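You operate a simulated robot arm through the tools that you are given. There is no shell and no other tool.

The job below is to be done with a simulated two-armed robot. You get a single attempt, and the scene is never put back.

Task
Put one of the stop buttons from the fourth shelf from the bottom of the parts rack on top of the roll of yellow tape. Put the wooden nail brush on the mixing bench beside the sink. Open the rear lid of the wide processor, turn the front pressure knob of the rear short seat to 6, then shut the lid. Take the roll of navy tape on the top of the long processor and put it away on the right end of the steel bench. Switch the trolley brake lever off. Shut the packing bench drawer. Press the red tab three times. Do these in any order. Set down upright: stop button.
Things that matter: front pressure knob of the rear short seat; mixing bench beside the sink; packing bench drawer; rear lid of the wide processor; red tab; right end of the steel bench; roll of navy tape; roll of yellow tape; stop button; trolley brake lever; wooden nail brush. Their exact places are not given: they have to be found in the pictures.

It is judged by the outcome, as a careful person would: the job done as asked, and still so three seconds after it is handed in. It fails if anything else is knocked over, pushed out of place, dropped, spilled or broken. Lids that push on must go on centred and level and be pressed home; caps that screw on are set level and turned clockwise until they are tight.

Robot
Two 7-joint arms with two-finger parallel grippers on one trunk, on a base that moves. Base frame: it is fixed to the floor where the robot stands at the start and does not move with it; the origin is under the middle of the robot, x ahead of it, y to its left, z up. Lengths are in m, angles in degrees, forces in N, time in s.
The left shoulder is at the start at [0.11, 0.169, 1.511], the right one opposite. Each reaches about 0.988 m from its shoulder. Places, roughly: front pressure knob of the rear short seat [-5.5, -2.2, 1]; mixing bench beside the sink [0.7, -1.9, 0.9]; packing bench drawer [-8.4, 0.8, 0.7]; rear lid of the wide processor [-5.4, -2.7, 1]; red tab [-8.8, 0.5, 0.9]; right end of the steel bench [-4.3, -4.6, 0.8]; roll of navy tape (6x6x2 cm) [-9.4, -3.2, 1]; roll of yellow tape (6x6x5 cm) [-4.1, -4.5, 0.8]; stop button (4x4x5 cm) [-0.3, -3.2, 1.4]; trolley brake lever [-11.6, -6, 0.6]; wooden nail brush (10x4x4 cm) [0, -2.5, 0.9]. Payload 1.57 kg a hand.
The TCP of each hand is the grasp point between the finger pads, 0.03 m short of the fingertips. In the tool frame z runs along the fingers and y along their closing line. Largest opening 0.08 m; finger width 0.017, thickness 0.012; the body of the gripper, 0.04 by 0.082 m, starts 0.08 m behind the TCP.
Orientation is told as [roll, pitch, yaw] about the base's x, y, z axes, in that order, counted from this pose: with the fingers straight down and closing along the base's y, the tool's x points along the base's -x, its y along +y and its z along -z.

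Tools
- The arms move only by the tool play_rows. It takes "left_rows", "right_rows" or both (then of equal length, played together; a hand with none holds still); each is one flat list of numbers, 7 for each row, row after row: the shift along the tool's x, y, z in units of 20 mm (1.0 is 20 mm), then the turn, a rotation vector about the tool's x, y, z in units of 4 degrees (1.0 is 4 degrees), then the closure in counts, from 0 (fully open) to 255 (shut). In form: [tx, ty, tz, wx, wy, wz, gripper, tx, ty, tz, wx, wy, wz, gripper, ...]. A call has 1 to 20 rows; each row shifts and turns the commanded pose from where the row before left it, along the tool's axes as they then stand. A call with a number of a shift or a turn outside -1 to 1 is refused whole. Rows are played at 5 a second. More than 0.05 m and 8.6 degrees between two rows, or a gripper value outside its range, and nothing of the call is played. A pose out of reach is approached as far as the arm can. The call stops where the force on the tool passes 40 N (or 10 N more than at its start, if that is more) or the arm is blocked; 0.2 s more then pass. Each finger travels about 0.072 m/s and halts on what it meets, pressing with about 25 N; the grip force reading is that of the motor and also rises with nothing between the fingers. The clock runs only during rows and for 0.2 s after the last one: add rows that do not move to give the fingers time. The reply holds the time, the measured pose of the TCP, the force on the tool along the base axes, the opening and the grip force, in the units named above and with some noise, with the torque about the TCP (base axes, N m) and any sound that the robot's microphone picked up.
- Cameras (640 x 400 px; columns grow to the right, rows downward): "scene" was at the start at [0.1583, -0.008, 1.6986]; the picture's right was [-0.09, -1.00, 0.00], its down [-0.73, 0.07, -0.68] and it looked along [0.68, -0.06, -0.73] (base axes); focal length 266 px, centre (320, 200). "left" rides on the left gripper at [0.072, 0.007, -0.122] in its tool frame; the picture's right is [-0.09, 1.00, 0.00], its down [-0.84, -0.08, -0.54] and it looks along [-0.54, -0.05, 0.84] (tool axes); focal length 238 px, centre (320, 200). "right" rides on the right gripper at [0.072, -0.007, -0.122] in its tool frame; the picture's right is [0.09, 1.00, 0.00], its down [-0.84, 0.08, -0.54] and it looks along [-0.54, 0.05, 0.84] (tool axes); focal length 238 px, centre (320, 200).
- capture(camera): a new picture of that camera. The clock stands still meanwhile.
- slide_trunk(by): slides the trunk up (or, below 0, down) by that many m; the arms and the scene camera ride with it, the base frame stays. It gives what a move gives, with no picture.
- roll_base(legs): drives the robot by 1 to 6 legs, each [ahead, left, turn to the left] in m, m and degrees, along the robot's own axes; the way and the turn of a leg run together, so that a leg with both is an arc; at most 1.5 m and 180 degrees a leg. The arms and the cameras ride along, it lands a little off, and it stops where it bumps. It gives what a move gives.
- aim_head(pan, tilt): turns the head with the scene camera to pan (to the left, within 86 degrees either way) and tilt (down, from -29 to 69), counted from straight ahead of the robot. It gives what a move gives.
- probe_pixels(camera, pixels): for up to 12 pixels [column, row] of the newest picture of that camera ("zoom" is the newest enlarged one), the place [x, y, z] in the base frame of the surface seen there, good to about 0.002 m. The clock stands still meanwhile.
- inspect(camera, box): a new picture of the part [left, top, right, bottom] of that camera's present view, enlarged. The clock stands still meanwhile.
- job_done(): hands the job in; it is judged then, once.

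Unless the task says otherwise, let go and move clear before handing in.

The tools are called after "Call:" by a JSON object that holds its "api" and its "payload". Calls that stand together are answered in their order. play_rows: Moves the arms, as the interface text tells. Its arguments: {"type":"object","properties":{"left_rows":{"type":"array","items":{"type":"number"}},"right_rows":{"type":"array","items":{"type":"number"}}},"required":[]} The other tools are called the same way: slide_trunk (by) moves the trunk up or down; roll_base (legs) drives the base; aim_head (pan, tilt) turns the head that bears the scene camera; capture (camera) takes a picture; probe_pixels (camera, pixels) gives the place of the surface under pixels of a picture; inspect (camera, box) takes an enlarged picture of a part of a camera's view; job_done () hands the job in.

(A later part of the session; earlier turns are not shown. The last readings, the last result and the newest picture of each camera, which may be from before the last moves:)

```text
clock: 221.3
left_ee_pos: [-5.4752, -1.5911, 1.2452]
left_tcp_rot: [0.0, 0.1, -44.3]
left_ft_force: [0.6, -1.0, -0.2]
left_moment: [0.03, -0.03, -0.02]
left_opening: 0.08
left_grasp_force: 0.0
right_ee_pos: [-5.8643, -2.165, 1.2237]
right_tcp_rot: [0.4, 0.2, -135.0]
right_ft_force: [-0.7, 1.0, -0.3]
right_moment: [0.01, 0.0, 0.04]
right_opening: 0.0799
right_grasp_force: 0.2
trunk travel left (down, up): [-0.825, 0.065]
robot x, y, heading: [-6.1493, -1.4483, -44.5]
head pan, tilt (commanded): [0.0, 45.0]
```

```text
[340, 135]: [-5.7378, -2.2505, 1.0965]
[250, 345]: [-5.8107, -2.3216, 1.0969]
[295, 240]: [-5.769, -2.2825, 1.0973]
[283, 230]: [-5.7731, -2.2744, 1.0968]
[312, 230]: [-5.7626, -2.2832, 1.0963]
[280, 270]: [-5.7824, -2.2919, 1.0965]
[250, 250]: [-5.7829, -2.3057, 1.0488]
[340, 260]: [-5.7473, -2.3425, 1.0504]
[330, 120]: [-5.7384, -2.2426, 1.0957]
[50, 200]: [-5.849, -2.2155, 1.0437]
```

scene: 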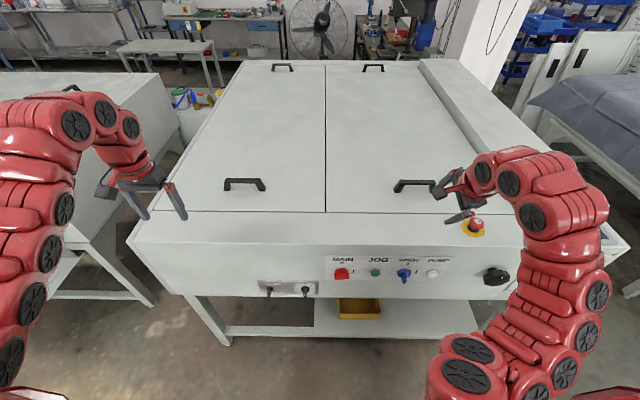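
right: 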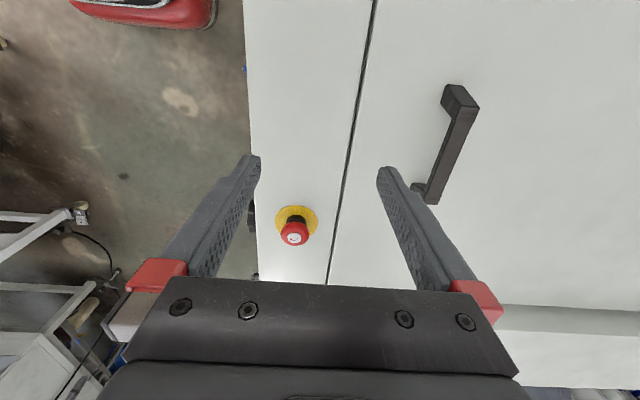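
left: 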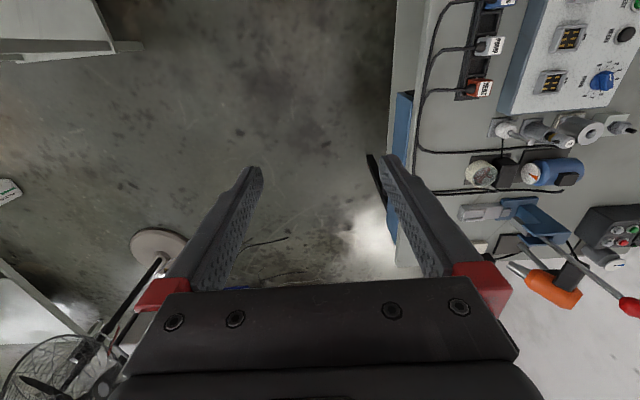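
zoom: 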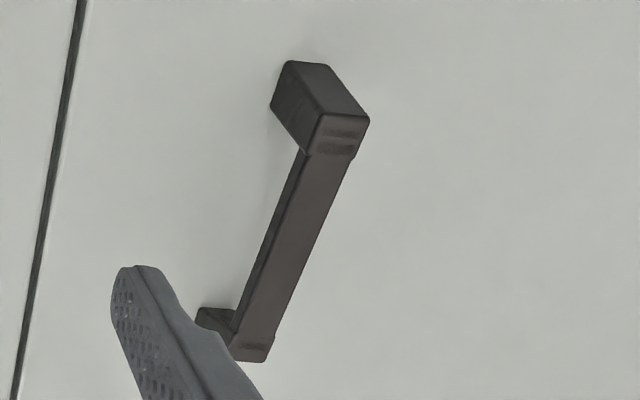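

The handle bar (1.4 cm wide, top 1.097) is centred at (-5.774,-2.286). I'll bring the base 0.19 m nearer and 0.12 m right, then check the hand.

Call:
{"api": "roll_base", "payload": {"legs": [[0, -0.12, 0], [0.19, 0, 0]]}}

Call:
{"api": "capture", "payload": {"camera": "right"}}

Call:
{"api": "capture", "payload": {"camera": "scene"}}

```text
clock: 223.7
left_ee_pos: [-5.426, -1.8058, 1.246]
left_tcp_rot: [0.0, -0.1, -44.4]
left_ft_force: [0.9, 0.3, -0.3]
left_moment: [-0.03, -0.06, 0.02]
left_opening: 0.08
left_grasp_force: 0.0
right_ee_pos: [-5.8154, -2.3788, 1.2278]
right_tcp_rot: [0.6, 0.1, -135.0]
right_ft_force: [-0.5, 0.3, 0.6]
right_moment: [0.0, -0.03, 0.01]
right_opening: 0.08
right_grasp_force: 0.1
trunk travel left (down, up): [-0.825, 0.065]
robot x, y, heading: [-6.0951, -1.6639, -44.7]
head pan, tilt (commanded): [0.0, 45.0]
```

```text
taken
```

right: 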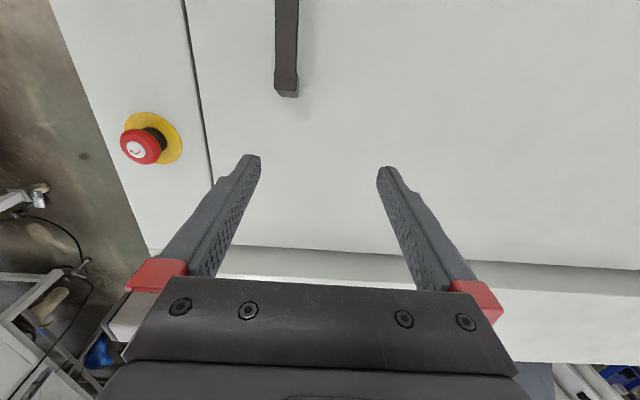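

```text
taken
```

scene: 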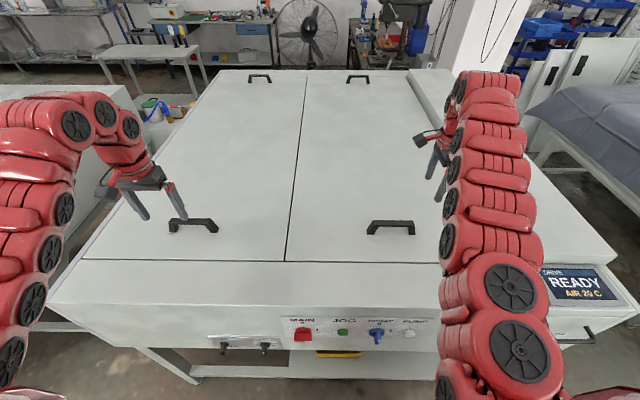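

The bar now shows at (287,50) in the hand view. I'll shift 9.5 cm along tool x and 3.6 cm back along tool y, then lower partway and check.

Call:
{"api": "play_rows", "payload": {"right_rows": [0.95, -0.364, 0, 0, 0, 0, 0, 0.95, -0.364, 0, 0, 0, 0, 0, 0.95, -0.364, 0, 0, 0, 0, 0, 0.95, -0.364, 0, 0, 0, 0, 0, 0.95, -0.364, 0, 0, 0, 0, 0, 0, 0, 1, 0, 0, 0, 0, 0, 0, 1, 0, 0, 0, 0, 0, 0, 1, 0, 0, 0, 0, 0, 0, 0, 0, 0, 0, 0]}}

Call:
{"api": "capture", "payload": {"camera": "right"}}

```text
clock: 225.7
left_ee_pos: [-5.4249, -1.808, 1.2447]
left_tcp_rot: [0.1, 0.0, -44.4]
left_ft_force: [0.3, 0.1, -0.2]
left_moment: [-0.03, -0.01, -0.02]
left_opening: 0.0802
left_grasp_force: 0.1
right_ee_pos: [-5.7721, -2.2882, 1.1664]
right_tcp_rot: [0.5, 0.2, -135.2]
right_ft_force: [0.5, -0.5, -0.3]
right_moment: [-0.02, -0.01, 0.0]
right_opening: 0.0802
right_grasp_force: 0.0
trunk travel left (down, up): [-0.825, 0.065]
robot x, y, heading: [-6.1008, -1.6599, -44.6]
head pan, tilt (commanded): [0.0, 45.0]
```

```text
taken
```

right: 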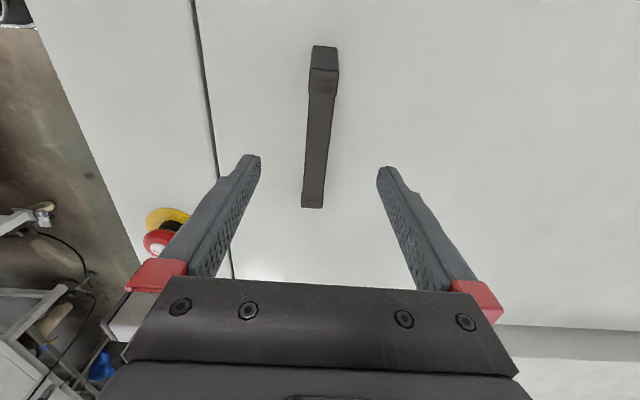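

The bar lies centred between the fingers (318,130). I'll descend 7.8 cm and grip it.

Call:
{"api": "play_rows", "payload": {"right_rows": [0, 0, 0.98, 0, 0, 0, 0, 0, 0, 0.98, 0, 0, 0, 0, 0, 0, 0.98, 0, 0, 0, 0, 0, 0, 0.96, 0, 0, 0, 0, 0, 0, 0, 0, 0, 0, 0, 0, 0, 0, 0, 0, 0, 255, 0, 0, 0, 0, 0, 0, 255, 0, 0, 0, 0, 0, 0, 255, 0, 0, 0, 0, 0, 0, 255, 0, 0, 0, 0, 0, 0, 255]}}

Call:
{"api": "capture", "payload": {"camera": "right"}}

```text
clock: 227.9
left_ee_pos: [-5.4256, -1.8055, 1.2453]
left_tcp_rot: [0.1, -0.1, -44.4]
left_ft_force: [0.0, -0.2, -0.1]
left_moment: [-0.01, 0.04, 0.05]
left_opening: 0.0798
left_grasp_force: 0.1
right_ee_pos: [-5.7737, -2.2869, 1.0895]
right_tcp_rot: [0.5, 0.2, -135.2]
right_ft_force: [-10.8, 15.6, -10.5]
right_moment: [0.45, -0.18, -0.54]
right_opening: 0.0199
right_grasp_force: 34.2
trunk travel left (down, up): [-0.825, 0.065]
robot x, y, heading: [-6.0987, -1.6613, -44.9]
head pan, tilt (commanded): [0.0, 45.0]
```

```text
taken
```

right: 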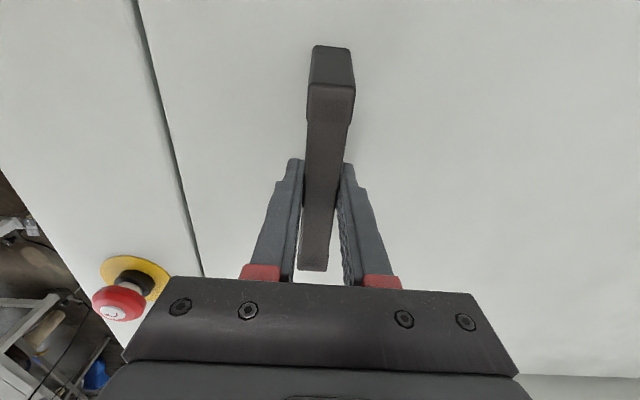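

The bar is gripped (opening 2 cm), with about 19 N of side load, so I'll ease 3 mm back and then try a small lift of 2 cm to see how the lid moves.

Call:
{"api": "play_rows", "payload": {"right_rows": [0, -0.15, 0, 0, 0, 0, 255, 0, 0, -0.25, 0, 0, 0, 255, 0, 0, -0.25, 0, 0, 0, 255, 0, 0, -0.25, 0, 0, 0, 255, 0, 0, -0.25, 0, 0, 0, 255]}}

Call:
{"api": "capture", "payload": {"camera": "scene"}}

```text
clock: 229.1
left_ee_pos: [-5.4261, -1.81, 1.2454]
left_tcp_rot: [0.1, 0.0, -44.4]
left_ft_force: [0.0, -0.1, 0.4]
left_moment: [-0.01, 0.01, -0.01]
left_opening: 0.0801
left_grasp_force: 0.1
right_ee_pos: [-5.7759, -2.2889, 1.107]
right_tcp_rot: [0.5, 0.0, -135.2]
right_ft_force: [-11.4, -3.6, -11.1]
right_moment: [0.52, -0.47, -0.43]
right_opening: 0.02
right_grasp_force: 33.7
trunk travel left (down, up): [-0.825, 0.065]
robot x, y, heading: [-6.1017, -1.6607, -44.8]
head pan, tilt (commanded): [0.0, 45.0]
```

```text
taken
```

scene: 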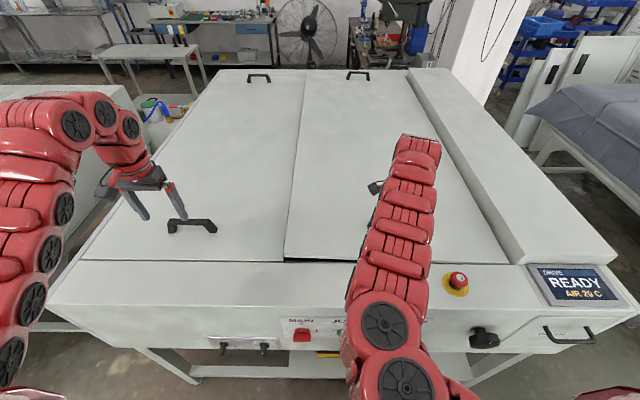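

The lid rises at its seam side and hinges along the ridge (u≈6.05), pulling with about 11 N. I'll follow the arc about that hinge to roughly 20°, tilting the hand at half the lid's rate.

Call:
{"api": "play_rows", "payload": {"right_rows": [-0.173, 0, -0.678, 0, 0.417, 0, 255, -0.173, 0, -0.678, 0, 0.417, 0, 255, -0.173, 0, -0.678, 0, 0.417, 0, 255, -0.187, 0, -0.744, 0, 0.3125, 0, 255, -0.187, 0, -0.744, 0, 0.3125, 0, 255, -0.187, 0, -0.744, 0, 0.3125, 0, 255, -0.187, 0, -0.744, 0, 0.3125, 0, 255, 0, 0, 0, 0, 0, 0, 255]}}

Call:
{"api": "capture", "payload": {"camera": "scene"}}

```text
clock: 230.9
left_ee_pos: [-5.4248, -1.8109, 1.2444]
left_tcp_rot: [0.1, 0.1, -44.4]
left_ft_force: [0.7, 0.8, -0.3]
left_moment: [0.02, -0.02, 0.0]
left_opening: 0.0799
left_grasp_force: 0.0
right_ee_pos: [-5.7996, -2.3129, 1.204]
right_tcp_rot: [0.4, 10.2, -135.1]
right_ft_force: [-6.1, -10.9, -6.9]
right_moment: [-0.08, 0.38, -0.41]
right_opening: 0.02
right_grasp_force: 33.3
trunk travel left (down, up): [-0.825, 0.065]
robot x, y, heading: [-6.0964, -1.6629, -44.5]
head pan, tilt (commanded): [0.0, 45.0]
```

```text
taken
```

scene: 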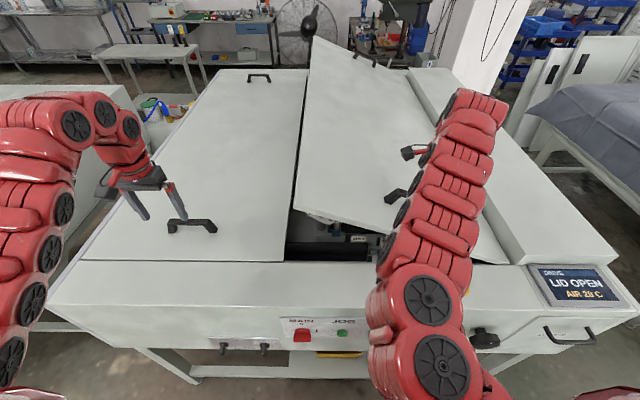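

The screen reads LID OPEN and a dark interior shows at (340,240). The pull toward +u says the hinge is a little nearer (u≈6.01), so I'll follow a corrected arc on to about 50°.

Call:
{"api": "play_rows", "payload": {"right_rows": [-0.407, 0, -0.608, 0, 0.333, 0, 255, -0.407, 0, -0.608, 0, 0.333, 0, 255, -0.407, 0, -0.608, 0, 0.333, 0, 255, -0.316, 0, -0.606, 0, 0.3125, 0, 255, -0.316, 0, -0.606, 0, 0.3125, 0, 255, -0.316, 0, -0.606, 0, 0.3125, 0, 255, -0.316, 0, -0.606, 0, 0.3125, 0, 255, -0.368, 0, -0.576, 0, 0.3125, 0, 255, -0.368, 0, -0.576, 0, 0.3125, 0, 255, -0.368, 0, -0.576, 0, 0.3125, 0, 255, -0.368, 0, -0.576, 0, 0.3125, 0, 255, 0, 0, 0, 0, 0, 0, 255]}}

Call:
{"api": "capture", "payload": {"camera": "scene"}}

```text
clock: 233.1
left_ee_pos: [-5.4244, -1.807, 1.2433]
left_tcp_rot: [0.0, 0.2, -44.3]
left_ft_force: [0.5, -0.6, -0.9]
left_moment: [0.0, -0.02, 0.02]
left_opening: 0.0801
left_grasp_force: 0.0
right_ee_pos: [-5.8479, -2.3586, 1.2664]
right_tcp_rot: [1.9, 22.2, -134.2]
right_ft_force: [16.9, -7.1, 9.6]
right_moment: [1.06, -0.24, -0.39]
right_opening: 0.0204
right_grasp_force: 33.4
right hand out of reach, approached as far as the arm can: row 6, 8, 9, 10
trunk travel left (down, up): [-0.825, 0.065]
robot x, y, heading: [-6.0994, -1.6652, -44.4]
head pan, tilt (commanded): [0.0, 45.0]
stopped in row 10 (right hand): the force on the tool passed its limit at 45 N (the readings are from after the stop); the commanded pose is now the measured one
```

```text
taken
```

scene: 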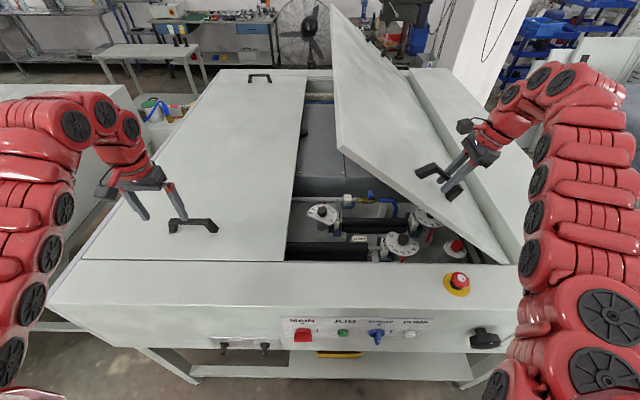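

The arm ran out of reach while tilting further; the lid is open about 37° and I can see dial knobs inside at (322,213), (400,243), (424,215). I'll continue the arc without more tilt to see whether it moves.

Call:
{"api": "play_rows", "payload": {"right_rows": [-0.177, 0.07, -0.572, 0, 0, 0, 255, -0.177, 0.07, -0.572, 0, 0, 0, 255, -0.177, 0.07, -0.572, 0, 0, 0, 255, 0, 0, 0, 0, 0, 0, 255]}}

Call:
{"api": "capture", "payload": {"camera": "scene"}}

```text
clock: 234.1
left_ee_pos: [-5.4225, -1.8075, 1.2448]
left_tcp_rot: [-0.2, 0.1, -44.4]
left_ft_force: [-0.3, -0.4, 0.2]
left_moment: [0.02, -0.01, 0.04]
left_opening: 0.08
left_grasp_force: 0.0
right_ee_pos: [-5.8517, -2.3644, 1.2702]
right_tcp_rot: [1.4, 22.1, -134.5]
right_ft_force: [12.2, -4.0, 9.8]
right_moment: [0.49, 0.41, -0.3]
right_opening: 0.0205
right_grasp_force: 33.5
right hand out of reach, approached as far as the arm can: row 1, 2, 3
trunk travel left (down, up): [-0.825, 0.065]
robot x, y, heading: [-6.0974, -1.666, -44.5]
head pan, tilt (commanded): [0.0, 45.0]
```

```text
taken
```

scene: 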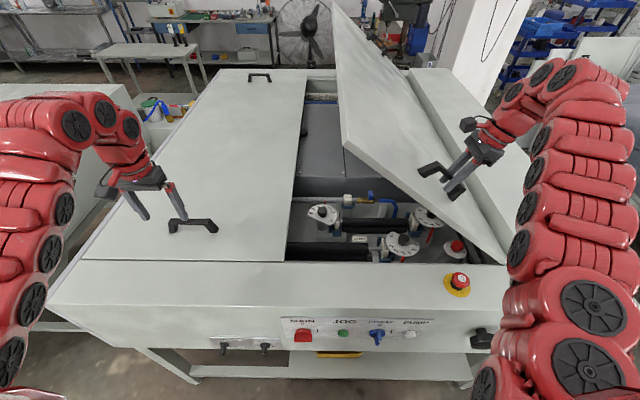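

The lid rests around 37° and exerts almost no closing force on the hand, so it may hold by itself; its free edge is already clear of u≈5.5. I'll zoom into the opening and probe the dial knobs.

Call:
{"api": "inspect", "payload": {"camera": "scene", "box": [280, 180, 480, 280]}}

Call:
{"api": "probe_pixels", "payload": {"camera": "scene", "pixels": [[322, 211], [400, 241], [424, 214], [455, 247], [350, 198], [360, 235], [322, 224], [400, 255], [340, 100], [345, 150]]}}

```text
3.20 times, centred on (380, 230) of scene
```

zoom: 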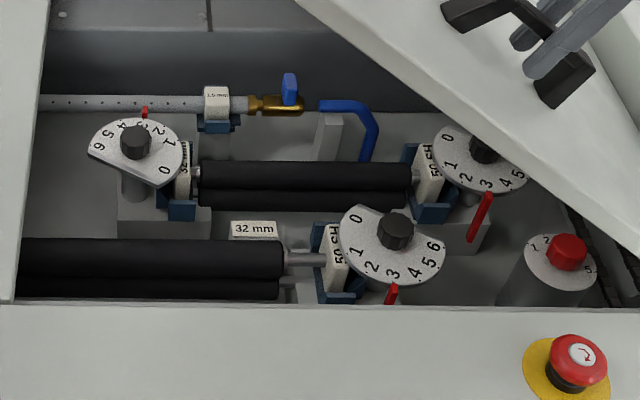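

```text
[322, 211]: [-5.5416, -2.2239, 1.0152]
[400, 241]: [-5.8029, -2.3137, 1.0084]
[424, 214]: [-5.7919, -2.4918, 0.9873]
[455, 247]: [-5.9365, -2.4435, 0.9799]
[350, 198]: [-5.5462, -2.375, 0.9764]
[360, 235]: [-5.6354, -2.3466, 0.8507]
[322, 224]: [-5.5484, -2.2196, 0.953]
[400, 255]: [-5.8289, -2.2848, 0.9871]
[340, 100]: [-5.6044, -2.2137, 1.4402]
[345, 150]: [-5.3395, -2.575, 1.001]
```

The left dial at (-5.54,-2.22,1.015) matches the front pressure knob of the rear short seat; its red pointer reads about 3. The lid must open wider for a hand to fit, so first I'll ease the grip slightly to learn whether the lid holds itself.

Call:
{"api": "play_rows", "payload": {"right_rows": [0, 0, 0, 0, 0, 0, 200, 0, 0, 0, 0, 0, 0, 185, 0, 0, 0, 0, 0, 0, 180, 0, 0, 0, 0, 0, 0, 180]}}

Call:
{"api": "capture", "payload": {"camera": "scene"}}

```text
clock: 235.1
left_ee_pos: [-5.4251, -1.8078, 1.244]
left_tcp_rot: [0.0, 0.0, -44.4]
left_ft_force: [-1.1, -0.6, 0.4]
left_moment: [-0.04, -0.02, 0.03]
left_opening: 0.0802
left_grasp_force: 0.0
right_ee_pos: [-5.8538, -2.3628, 1.2712]
right_tcp_rot: [1.4, 22.1, -134.5]
right_ft_force: [-0.4, -3.2, 3.1]
right_moment: [-0.11, -0.1, -0.13]
right_opening: 0.0245
right_grasp_force: 0.7
trunk travel left (down, up): [-0.825, 0.065]
robot x, y, heading: [-6.0964, -1.6652, -44.6]
head pan, tilt (commanded): [0.0, 45.0]
```

```text
taken
```

scene: 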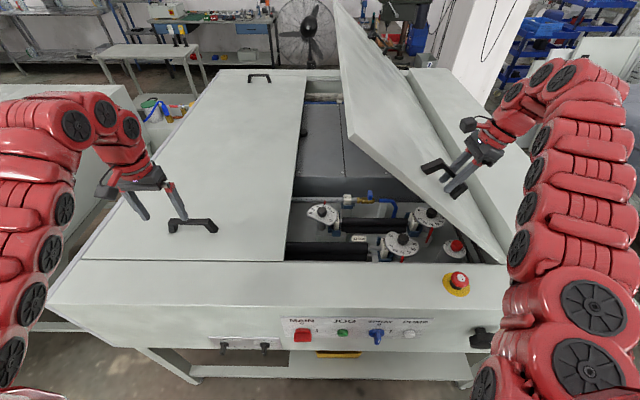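

With the grip eased the lid didn't drop; it even looks slightly wider open. I'll open the fingers and watch it for a second.

Call:
{"api": "play_rows", "payload": {"right_rows": [0, 0, 0, 0, 0, 0, 150, 0, 0, 0, 0, 0, 0, 100, 0, 0, 0, 0, 0, 0, 60, 0, 0, 0, 0, 0, 0, 60, 0, 0, 0, 0, 0, 0, 60, 0, 0, 0, 0, 0, 0, 60]}}

Call:
{"api": "capture", "payload": {"camera": "scene"}}

```text
clock: 236.5
left_ee_pos: [-5.4245, -1.8075, 1.2451]
left_tcp_rot: [0.0, 0.0, -44.5]
left_ft_force: [-0.4, 0.3, 0.1]
left_moment: [0.01, 0.0, 0.01]
left_opening: 0.0801
left_grasp_force: 0.1
right_ee_pos: [-5.8529, -2.3629, 1.2705]
right_tcp_rot: [1.3, 22.2, -134.4]
right_ft_force: [-1.5, -0.2, 1.7]
right_moment: [0.03, 0.04, 0.03]
right_opening: 0.0612
right_grasp_force: 0.0
trunk travel left (down, up): [-0.825, 0.065]
robot x, y, heading: [-6.0983, -1.6665, -44.7]
head pan, tilt (commanded): [0.0, 45.0]
```

```text
taken
```

scene: 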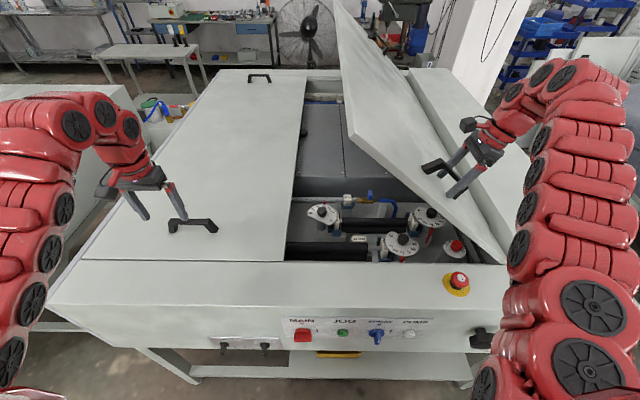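

The lid holds by friction at about 39°. I'll raise the trunk 6 cm to lift the right hand's fingers off the bar, then move that hand away.

Call:
{"api": "slide_trunk", "payload": {"by": 0.06}}

Call:
{"api": "capture", "payload": {"camera": "scene"}}

Call:
{"api": "capture", "payload": {"camera": "right"}}

```text
clock: 237.5
left_ee_pos: [-5.4258, -1.8081, 1.3044]
left_tcp_rot: [0.0, 0.0, -44.4]
left_ft_force: [-0.2, 0.1, 0.5]
left_moment: [-0.03, -0.01, -0.02]
left_opening: 0.0801
left_grasp_force: 0.0
right_ee_pos: [-5.8551, -2.3626, 1.3303]
right_tcp_rot: [1.6, 22.2, -134.5]
right_ft_force: [-0.7, -0.8, 0.5]
right_moment: [-0.01, 0.01, 0.0]
right_opening: 0.0608
right_grasp_force: 0.0
trunk travel left (down, up): [-0.885, 0.005]
robot x, y, heading: [-6.0946, -1.6611, -44.7]
head pan, tilt (commanded): [0.0, 45.0]
```

```text
taken
```

scene: 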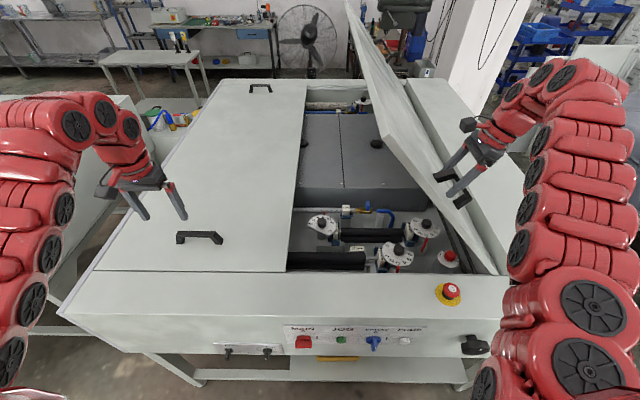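

```text
taken
```

right: 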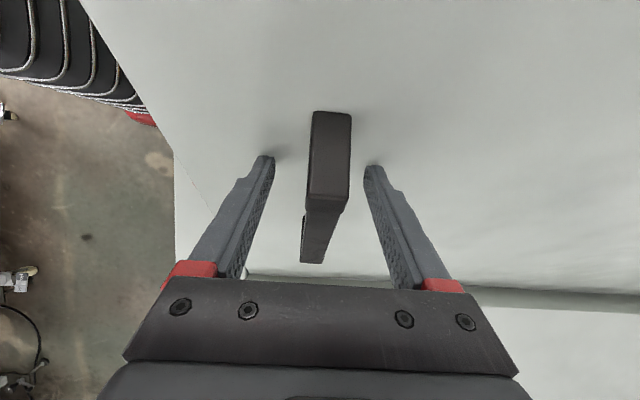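

The lift carried the lid along: it is now at roughly 55–60°, handle still between the open fingers. I'll probe the lid edge and check it stays.

Call:
{"api": "probe_pixels", "payload": {"camera": "scene", "pixels": [[380, 120], [385, 138], [497, 272], [440, 165], [460, 200], [480, 255], [322, 220], [391, 253], [423, 222]]}}

Call:
{"api": "inspect", "payload": {"camera": "scene", "box": [400, 100, 560, 240]}}

```text
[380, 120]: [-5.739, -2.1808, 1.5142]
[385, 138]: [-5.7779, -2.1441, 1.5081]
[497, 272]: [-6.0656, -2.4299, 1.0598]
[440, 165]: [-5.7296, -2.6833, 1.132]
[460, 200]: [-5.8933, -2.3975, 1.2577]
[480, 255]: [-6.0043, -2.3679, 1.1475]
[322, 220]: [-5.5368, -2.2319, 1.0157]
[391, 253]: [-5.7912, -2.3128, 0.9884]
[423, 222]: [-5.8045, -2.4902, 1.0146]
```

```text
2.86 times, centred on (480, 170) of scene
```

zoom: 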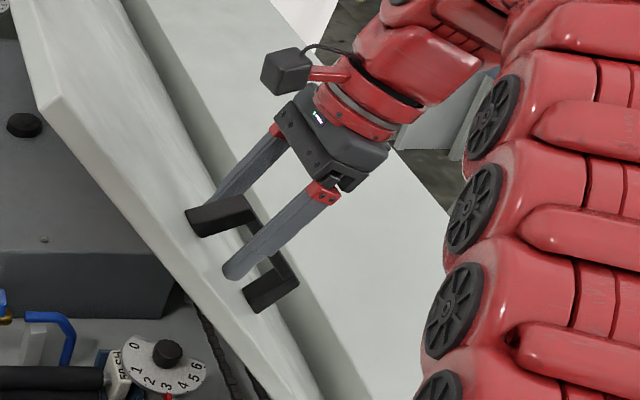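

Lid angle is now about 48° (edge at u 5.60, z 1.51; hinge u 6.007). I'll withdraw the right hand from the handle toward +u.

Call:
{"api": "play_rows", "payload": {"right_rows": [-0.926, 0, -0.378, 0, 0, 0, 20, -0.926, 0, -0.378, 0, 0, 0, 20, -0.926, 0, -0.378, 0, 0, 0, 20, -0.926, 0, -0.378, 0, 0, 0, 20]}}

Call:
{"api": "capture", "payload": {"camera": "scene"}}

```text
clock: 238.5
left_ee_pos: [-5.4258, -1.8082, 1.3053]
left_tcp_rot: [-0.1, 0.0, -44.4]
left_ft_force: [-0.1, 0.3, 0.7]
left_moment: [0.0, 0.03, 0.01]
left_opening: 0.0799
left_grasp_force: 0.1
right_ee_pos: [-5.8841, -2.3728, 1.3221]
right_tcp_rot: [1.5, 22.2, -134.5]
right_ft_force: [-1.7, -2.3, 2.9]
right_moment: [0.02, 0.05, 0.13]
right_opening: 0.0734
right_grasp_force: 0.0
right hand out of reach, approached as far as the arm can: row 1, 2, 3, 4
trunk travel left (down, up): [-0.885, 0.005]
robot x, y, heading: [-6.0966, -1.6642, -44.8]
head pan, tilt (commanded): [0.0, 45.0]
```

```text
taken
```

scene: 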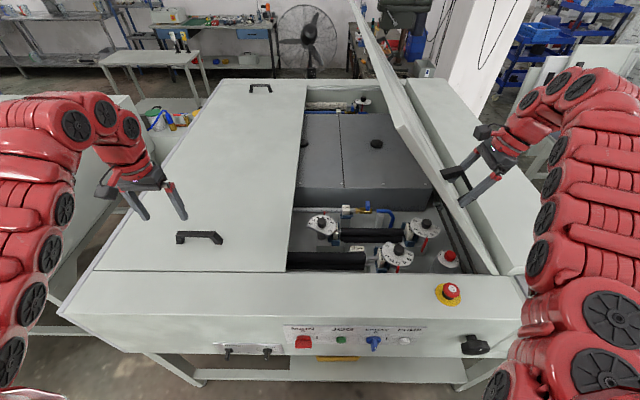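

The hand moved 3 cm and the lid followed a little wider. I'll look from the hand camera to see where the handle sits.

Call:
{"api": "capture", "payload": {"camera": "right"}}

Call:
{"api": "inspect", "payload": {"camera": "scene", "box": [420, 100, 560, 240]}}

```text
taken
```

right: 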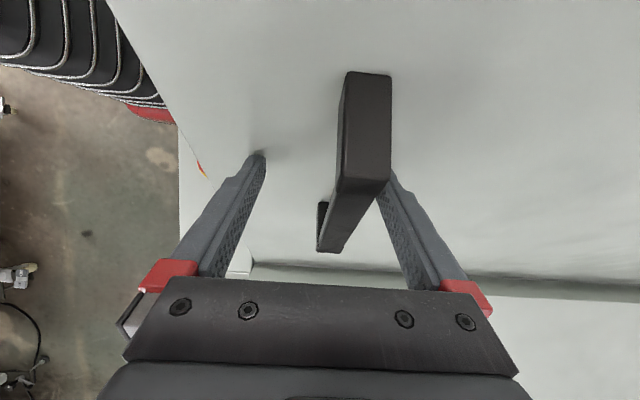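

```text
2.86 times, centred on (490, 170) of scene
```

zoom: 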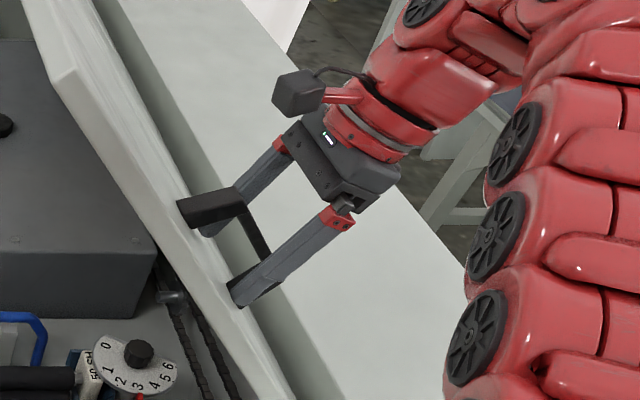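

The upper end of the handle touches the finger on the tool's +y side. I'll shift the hand 1.5 cm that way, then strafe the base right to slip the fingers off the bar.

Call:
{"api": "play_rows", "payload": {"right_rows": [0, 0.75, 0, 0, 0, 0, 0, 0, 0, 0, 0, 0, 0, 0]}}

Call:
{"api": "roll_base", "payload": {"legs": [[0, -0.08, 0]]}}

Call:
{"api": "capture", "payload": {"camera": "right"}}

Call:
{"api": "capture", "payload": {"camera": "scene"}}

```text
clock: 239.1
left_ee_pos: [-5.4265, -1.807, 1.3049]
left_tcp_rot: [0.1, 0.0, -44.4]
left_ft_force: [-0.4, -0.3, 0.4]
left_moment: [0.01, -0.01, -0.03]
left_opening: 0.08
left_grasp_force: 0.0
right_ee_pos: [-5.8777, -2.3742, 1.3199]
right_tcp_rot: [1.5, 22.3, -134.3]
right_ft_force: [-1.6, -2.7, 2.5]
right_moment: [0.04, 0.09, 0.12]
right_opening: 0.0794
right_grasp_force: 0.1
right hand out of reach, approached as far as the arm can: row 1
trunk travel left (down, up): [-0.885, 0.005]
robot x, y, heading: [-6.0959, -1.6659, -44.8]
head pan, tilt (commanded): [0.0, 45.0]
```

```text
clock: 240.4
left_ee_pos: [-5.4848, -1.8682, 1.305]
left_tcp_rot: [0.0, 0.1, -44.5]
left_ft_force: [1.1, -0.6, -1.3]
left_moment: [-0.02, 0.0, -0.02]
left_opening: 0.0801
left_grasp_force: 0.0
right_ee_pos: [-5.9475, -2.4414, 1.322]
right_tcp_rot: [2.0, 21.5, -135.4]
right_ft_force: [-5.9, -7.3, 5.5]
right_moment: [-0.04, 0.14, 0.41]
right_opening: 0.0784
right_grasp_force: 0.1
trunk travel left (down, up): [-0.885, 0.005]
robot x, y, heading: [-6.1596, -1.7248, -45.1]
head pan, tilt (commanded): [0.0, 45.0]
stopped in leg 1: the force on the tool passed its limit at 43 N (the readings are from after the stop); the commanded pose is now the measured one
```

```text
taken
```

right: 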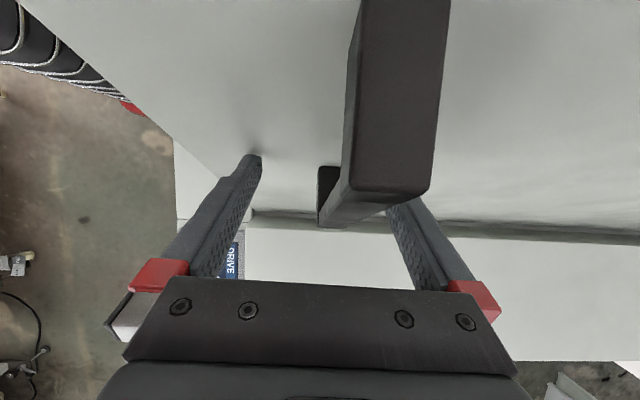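

```text
taken
```

scene: 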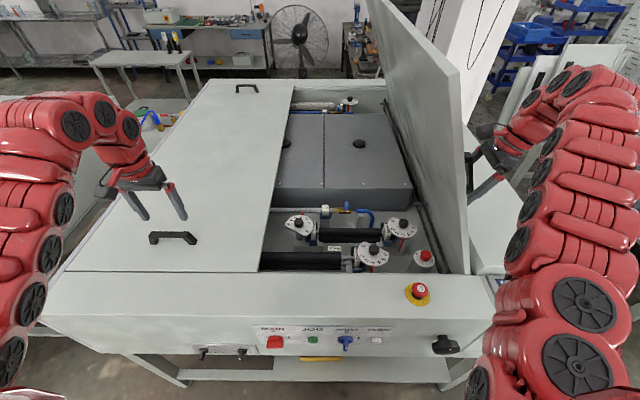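

The strafe carried the lid to nearly upright, where it reached its stop (43 N). I'll probe the lid's present angle and the handle before freeing the hand.

Call:
{"api": "probe_pixels", "payload": {"camera": "scene", "pixels": [[455, 80], [460, 150], [465, 210], [468, 268], [440, 200], [425, 120], [300, 222], [398, 225], [372, 250], [423, 258]]}}

Call:
{"api": "probe_pixels", "payload": {"camera": "right", "pixels": [[400, 120], [385, 180], [350, 210], [330, 195], [400, 20], [250, 210], [480, 100], [340, 225]]}}

Call:
{"api": "inspect", "payload": {"camera": "scene", "box": [430, 60, 570, 230]}}

```text
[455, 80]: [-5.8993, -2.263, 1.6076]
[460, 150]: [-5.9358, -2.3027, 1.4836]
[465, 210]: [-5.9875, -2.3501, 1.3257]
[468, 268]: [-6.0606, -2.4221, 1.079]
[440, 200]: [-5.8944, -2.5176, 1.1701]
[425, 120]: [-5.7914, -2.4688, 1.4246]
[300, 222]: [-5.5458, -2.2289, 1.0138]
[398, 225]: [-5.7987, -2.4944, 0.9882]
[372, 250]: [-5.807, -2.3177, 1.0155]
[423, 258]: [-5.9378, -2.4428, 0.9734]
```

```text
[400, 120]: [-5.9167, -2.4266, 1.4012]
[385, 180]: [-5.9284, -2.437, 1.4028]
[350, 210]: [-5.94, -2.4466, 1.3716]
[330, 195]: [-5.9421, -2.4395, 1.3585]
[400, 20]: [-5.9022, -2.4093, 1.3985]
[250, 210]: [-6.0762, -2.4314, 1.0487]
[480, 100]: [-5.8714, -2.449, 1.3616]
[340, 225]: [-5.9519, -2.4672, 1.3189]
```

```text
2.35 times, centred on (500, 145) of scene
```

zoom: 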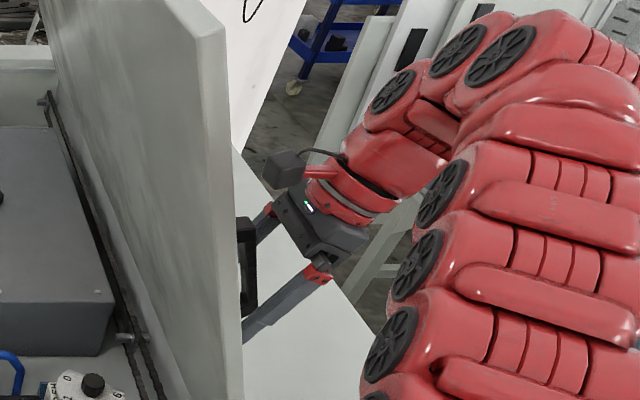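

The lid stands at about 67° and presses lightly on my fingertips (≈10 N along its normal), as if it follows my hand. I'll try retracting the hand along its finger axis.

Call:
{"api": "play_rows", "payload": {"right_rows": [0, 0, -0.5, 0, 0, 0, 0, 0, 0, -0.5, 0, 0, 0, 0, 0, 0, 0, 0, 0, 0, 0]}}

Call:
{"api": "capture", "payload": {"camera": "scene"}}

```text
clock: 241.2
left_ee_pos: [-5.4838, -1.8691, 1.3057]
left_tcp_rot: [0.0, 0.0, -44.4]
left_ft_force: [0.6, -0.6, -0.5]
left_moment: [0.01, 0.0, 0.01]
left_opening: 0.08
left_grasp_force: 0.1
right_ee_pos: [-5.9449, -2.4405, 1.3207]
right_tcp_rot: [1.8, 21.6, -135.3]
right_ft_force: [-6.2, -5.6, 0.7]
right_moment: [-0.08, 0.22, 0.34]
right_opening: 0.0798
right_grasp_force: 0.0
right hand out of reach, approached as far as the arm can: row 1, 2
trunk travel left (down, up): [-0.885, 0.005]
robot x, y, heading: [-6.1549, -1.7167, -44.9]
head pan, tilt (commanded): [0.0, 45.0]
```

```text
taken
```

scene: 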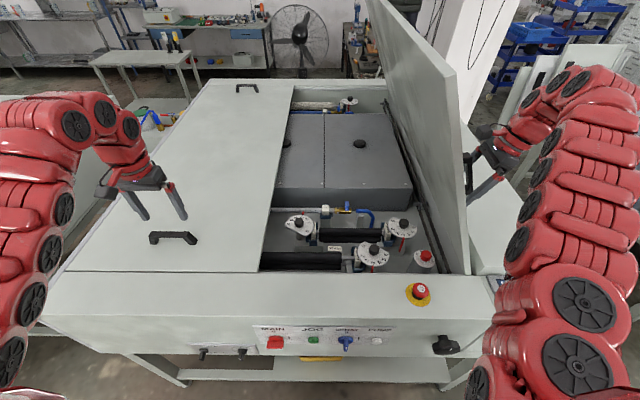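

The arm can't move up in this posture. I'll strafe the base a further 4 cm to the right and check whether the fingers come off the handle.

Call:
{"api": "roll_base", "payload": {"legs": [[0, -0.04, 0]]}}

Call:
{"api": "capture", "payload": {"camera": "scene"}}

Call:
{"api": "capture", "payload": {"camera": "right"}}

```text
clock: 242.1
left_ee_pos: [-5.5071, -1.8944, 1.3032]
left_tcp_rot: [-0.2, 0.0, -44.2]
left_ft_force: [0.7, -0.8, -0.6]
left_moment: [-0.03, 0.03, 0.01]
left_opening: 0.0801
left_grasp_force: 0.0
right_ee_pos: [-5.9669, -2.4642, 1.3209]
right_tcp_rot: [1.6, 21.5, -135.2]
right_ft_force: [-6.3, -4.7, -1.6]
right_moment: [-0.29, 0.44, 0.49]
right_opening: 0.0801
right_grasp_force: 0.0
trunk travel left (down, up): [-0.885, 0.005]
robot x, y, heading: [-6.1814, -1.7472, -44.6]
head pan, tilt (commanded): [0.0, 45.0]
```

```text
taken
```

scene: 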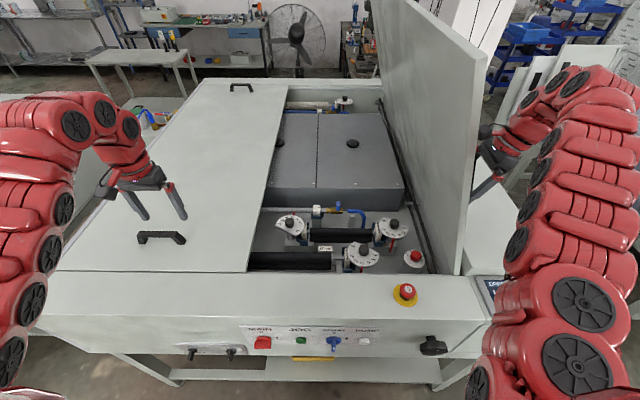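

```text
taken
```

right: 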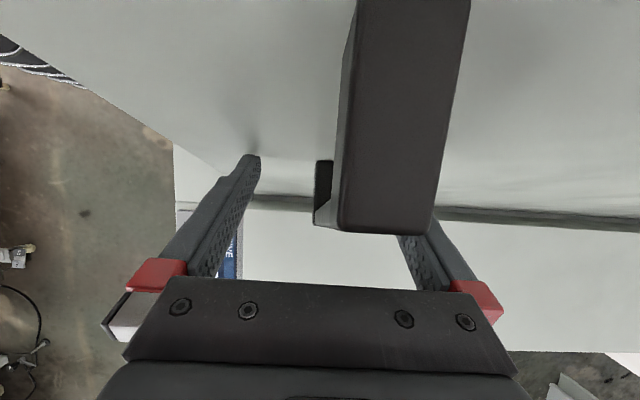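

The lid keeps following my fingertips with ~8 N of opening force. I'll keep retreating in small strafes until it reaches its own stop.

Call:
{"api": "roll_base", "payload": {"legs": [[0, -0.04, 0]]}}

Call:
{"api": "capture", "payload": {"camera": "scene"}}

Call:
{"api": "capture", "payload": {"camera": "right"}}

```text
clock: 243.0
left_ee_pos: [-5.5334, -1.9171, 1.3034]
left_tcp_rot: [-0.3, 0.0, -44.2]
left_ft_force: [0.6, 0.2, -0.2]
left_moment: [-0.06, 0.08, 0.04]
left_opening: 0.0801
left_grasp_force: 0.0
right_ee_pos: [-5.9906, -2.4886, 1.322]
right_tcp_rot: [1.6, 21.4, -134.9]
right_ft_force: [-3.7, -2.4, -4.4]
right_moment: [-0.32, 0.16, 0.25]
right_opening: 0.08
right_grasp_force: 0.0
trunk travel left (down, up): [-0.885, 0.005]
robot x, y, heading: [-6.2105, -1.7734, -44.8]
head pan, tilt (commanded): [0.0, 45.0]
```

```text
taken
```

scene: 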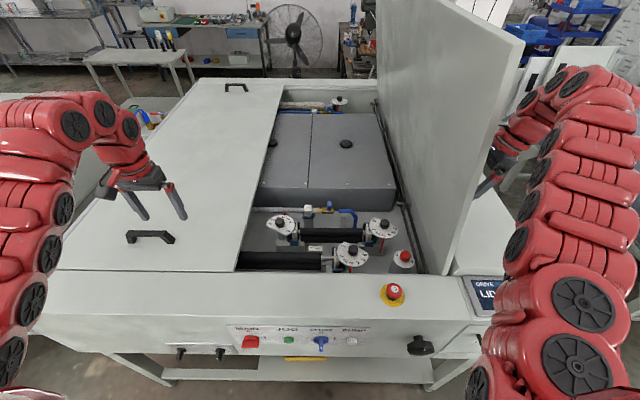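

```text
taken
```

right: 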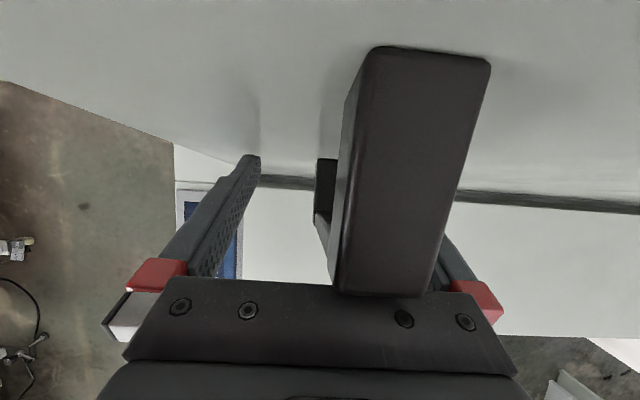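

Call:
{"api": "probe_pixels", "payload": {"camera": "scene", "pixels": [[518, 60], [490, 130], [470, 190], [446, 270], [460, 230], [280, 222], [350, 250], [380, 225]]}}

Call:
{"api": "inspect", "payload": {"camera": "scene", "box": [430, 80, 570, 230]}}

```text
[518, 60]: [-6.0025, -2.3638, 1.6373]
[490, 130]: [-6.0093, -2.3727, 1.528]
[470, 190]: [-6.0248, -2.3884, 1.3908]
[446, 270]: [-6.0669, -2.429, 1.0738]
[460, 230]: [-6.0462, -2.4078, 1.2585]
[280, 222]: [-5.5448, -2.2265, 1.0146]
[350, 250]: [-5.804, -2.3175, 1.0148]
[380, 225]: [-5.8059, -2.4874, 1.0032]
```

```text
2.67 times, centred on (500, 155) of scene
```

zoom: 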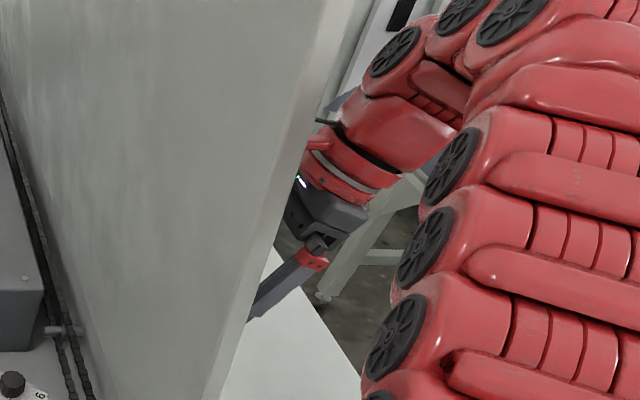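

The lid is at 81° and the handle's outer end now rests against the palm, so the lid seems spring-assisted. I'll retreat a bit more.

Call:
{"api": "roll_base", "payload": {"legs": [[0, -0.05, 0]]}}

Call:
{"api": "capture", "payload": {"camera": "scene"}}

Call:
{"api": "capture", "payload": {"camera": "right"}}

```text
clock: 243.9
left_ee_pos: [-5.5681, -1.9515, 1.3025]
left_tcp_rot: [-0.2, 0.0, -44.1]
left_ft_force: [1.5, 1.1, -0.1]
left_moment: [-0.06, 0.03, 0.03]
left_opening: 0.0799
left_grasp_force: 0.1
right_ee_pos: [-6.0232, -2.5236, 1.3203]
right_tcp_rot: [1.6, 21.5, -134.7]
right_ft_force: [-3.3, -1.9, -0.4]
right_moment: [0.33, -0.44, 0.0]
right_opening: 0.0799
right_grasp_force: 0.2
trunk travel left (down, up): [-0.885, 0.005]
robot x, y, heading: [-6.2489, -1.81, -44.2]
head pan, tilt (commanded): [0.0, 45.0]
```

```text
taken
```

scene: 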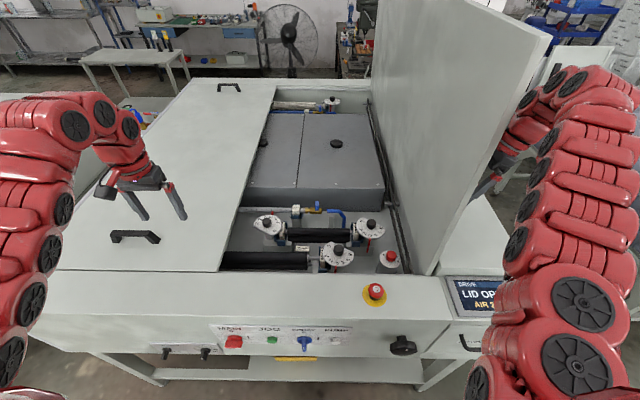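

```text
taken
```

right: 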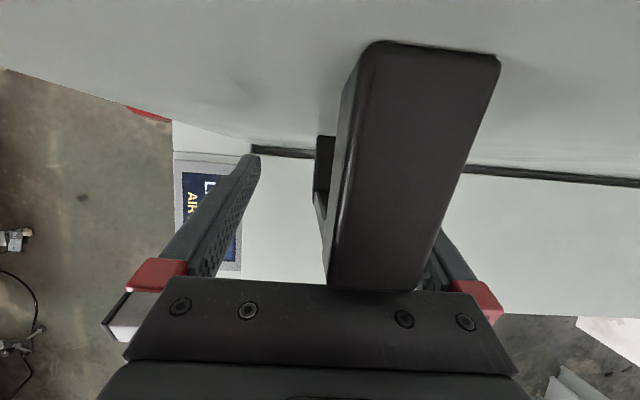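

The lid is about upright now with little force. I'll strafe another 4 cm to see if it stays.

Call:
{"api": "roll_base", "payload": {"legs": [[0, -0.05, 0]]}}

Call:
{"api": "capture", "payload": {"camera": "scene"}}

Call:
{"api": "capture", "payload": {"camera": "right"}}

```text
clock: 244.8
left_ee_pos: [-5.6029, -1.9879, 1.304]
left_tcp_rot: [-0.3, 0.0, -43.9]
left_ft_force: [0.0, 0.0, 0.0]
left_moment: [-0.02, 0.02, -0.03]
left_opening: 0.0799
left_grasp_force: 0.1
right_ee_pos: [-6.06, -2.5589, 1.3217]
right_tcp_rot: [1.6, 21.5, -134.7]
right_ft_force: [-1.1, -5.9, 0.0]
right_moment: [0.88, -0.22, -0.11]
right_opening: 0.08
right_grasp_force: 0.0
trunk travel left (down, up): [-0.885, 0.005]
robot x, y, heading: [-6.2814, -1.8468, -44.7]
head pan, tilt (commanded): [0.0, 45.0]
```

```text
taken
```

scene: 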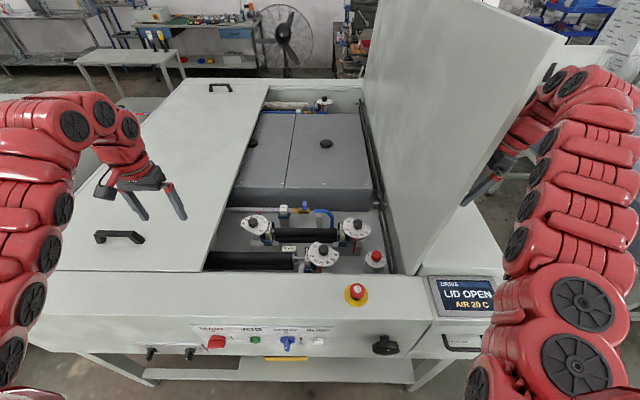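

```text
taken
```

right: 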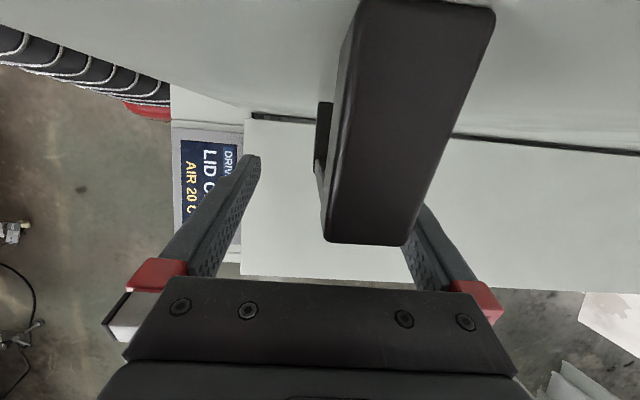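

The handle now moves away from the palm ((370,240) vs (380,290) before), so the lid may have reached its stop. I'll probe the lid and strafe 8 cm more to clear the handle.

Call:
{"api": "probe_pixels", "payload": {"camera": "scene", "pixels": [[563, 45], [500, 140], [455, 210], [411, 272], [257, 222], [322, 250], [352, 228], [375, 258]]}}

Call:
{"api": "roll_base", "payload": {"legs": [[0, -0.08, 0]]}}

Call:
{"api": "capture", "payload": {"camera": "scene"}}

Call:
{"api": "capture", "payload": {"camera": "right"}}

```text
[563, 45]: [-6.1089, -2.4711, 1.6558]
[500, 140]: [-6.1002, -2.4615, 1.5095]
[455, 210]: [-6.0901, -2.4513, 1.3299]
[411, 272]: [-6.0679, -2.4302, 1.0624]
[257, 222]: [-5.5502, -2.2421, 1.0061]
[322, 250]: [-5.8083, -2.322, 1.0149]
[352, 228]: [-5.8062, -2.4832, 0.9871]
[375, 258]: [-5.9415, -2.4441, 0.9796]
```

```text
clock: 245.9
left_ee_pos: [-5.6559, -2.0415, 1.3023]
left_tcp_rot: [-0.2, 0.1, -43.9]
left_ft_force: [0.1, -0.3, -0.9]
left_moment: [-0.03, 0.03, -0.02]
left_opening: 0.0799
left_grasp_force: 0.0
right_ee_pos: [-6.1119, -2.6123, 1.3207]
right_tcp_rot: [1.7, 21.4, -134.6]
right_ft_force: [0.3, 0.0, 0.4]
right_moment: [-0.03, 0.0, 0.01]
right_opening: 0.08
right_grasp_force: 0.2
trunk travel left (down, up): [-0.885, 0.005]
robot x, y, heading: [-6.336, -1.9056, -44.8]
head pan, tilt (commanded): [0.0, 45.0]
```

```text
taken
```

scene: 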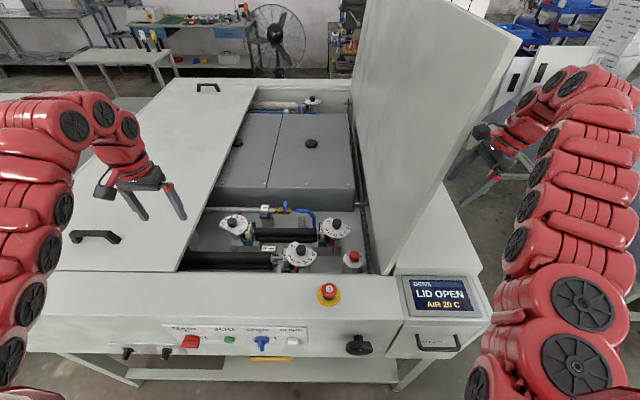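

```text
taken
```

right: 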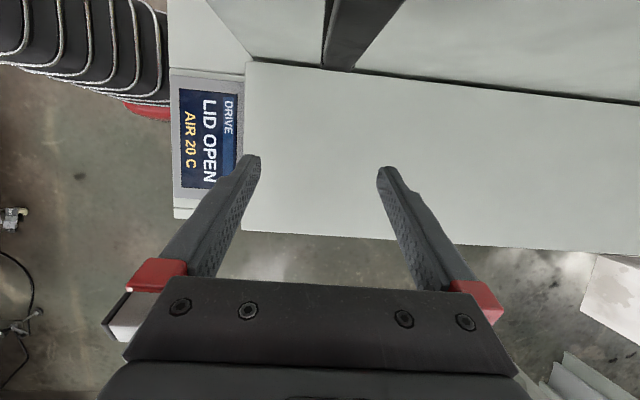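

The hand is free, and the lid stands open by itself at about 95°. Next I'll prepare the left hand for the dial; first I'll zoom on the dial and probe the knob and the ridge height.

Call:
{"api": "inspect", "payload": {"camera": "scene", "box": [195, 195, 295, 265]}}

Call:
{"api": "probe_pixels", "payload": {"camera": "zoom", "pixels": [[255, 150], [255, 135], [225, 150], [285, 150], [200, 200], [300, 190], [255, 175], [180, 180], [330, 160], [255, 230]]}}

Call:
{"api": "probe_pixels", "payload": {"camera": "right", "pixels": [[320, 150], [320, 220], [210, 140], [450, 120], [450, 200]]}}

```text
5.71 times, centred on (245, 230) of scene
```

zoom: 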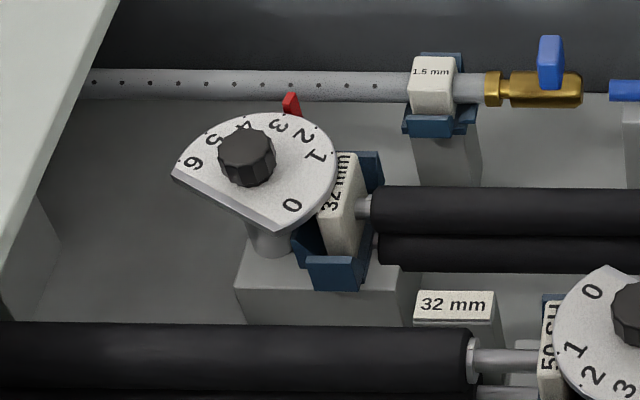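

```text
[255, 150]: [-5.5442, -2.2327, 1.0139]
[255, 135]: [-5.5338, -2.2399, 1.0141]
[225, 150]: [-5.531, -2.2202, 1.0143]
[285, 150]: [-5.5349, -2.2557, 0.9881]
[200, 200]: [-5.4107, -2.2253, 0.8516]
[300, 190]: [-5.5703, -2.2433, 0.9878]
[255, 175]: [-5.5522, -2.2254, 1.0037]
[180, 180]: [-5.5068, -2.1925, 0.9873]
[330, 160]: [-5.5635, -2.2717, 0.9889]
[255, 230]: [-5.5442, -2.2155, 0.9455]
```

```text
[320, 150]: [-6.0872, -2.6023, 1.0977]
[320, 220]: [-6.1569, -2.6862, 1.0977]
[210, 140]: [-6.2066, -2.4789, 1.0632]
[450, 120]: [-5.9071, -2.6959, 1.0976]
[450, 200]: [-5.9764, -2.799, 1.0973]
```

The dial reads 3 at its red pointer (291,103 in the zoom); 6 must be brought there by a clockwise turn. I'll probe the numbers, pointer and knob to get angles.

Call:
{"api": "probe_pixels", "payload": {"camera": "zoom", "pixels": [[193, 163], [213, 138], [280, 125], [303, 135], [315, 157], [292, 205], [291, 100], [176, 173], [275, 228], [247, 143], [335, 170], [350, 165]]}}

Call:
{"api": "inspect", "payload": {"camera": "scene", "box": [215, 205, 265, 245]}}

```text
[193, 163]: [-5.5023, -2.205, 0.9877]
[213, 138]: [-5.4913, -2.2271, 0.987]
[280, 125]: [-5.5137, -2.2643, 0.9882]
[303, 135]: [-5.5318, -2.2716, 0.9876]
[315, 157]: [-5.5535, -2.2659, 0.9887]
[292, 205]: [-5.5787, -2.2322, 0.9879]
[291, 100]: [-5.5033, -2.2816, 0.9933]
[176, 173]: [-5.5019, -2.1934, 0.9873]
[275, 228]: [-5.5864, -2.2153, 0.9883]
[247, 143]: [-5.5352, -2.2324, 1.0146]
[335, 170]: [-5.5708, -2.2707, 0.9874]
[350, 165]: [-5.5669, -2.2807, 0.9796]
```

```text
10.00 times, centred on (240, 225) of scene
```

zoom: 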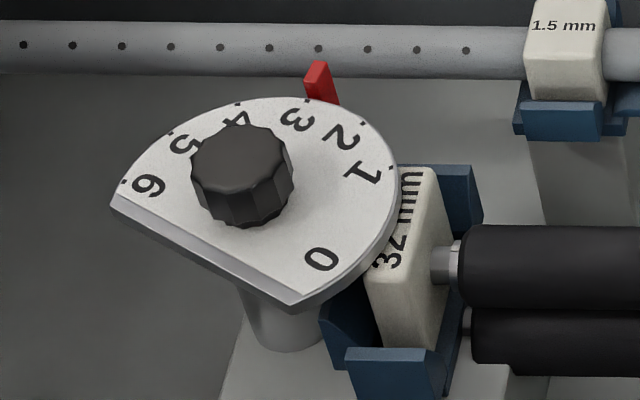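

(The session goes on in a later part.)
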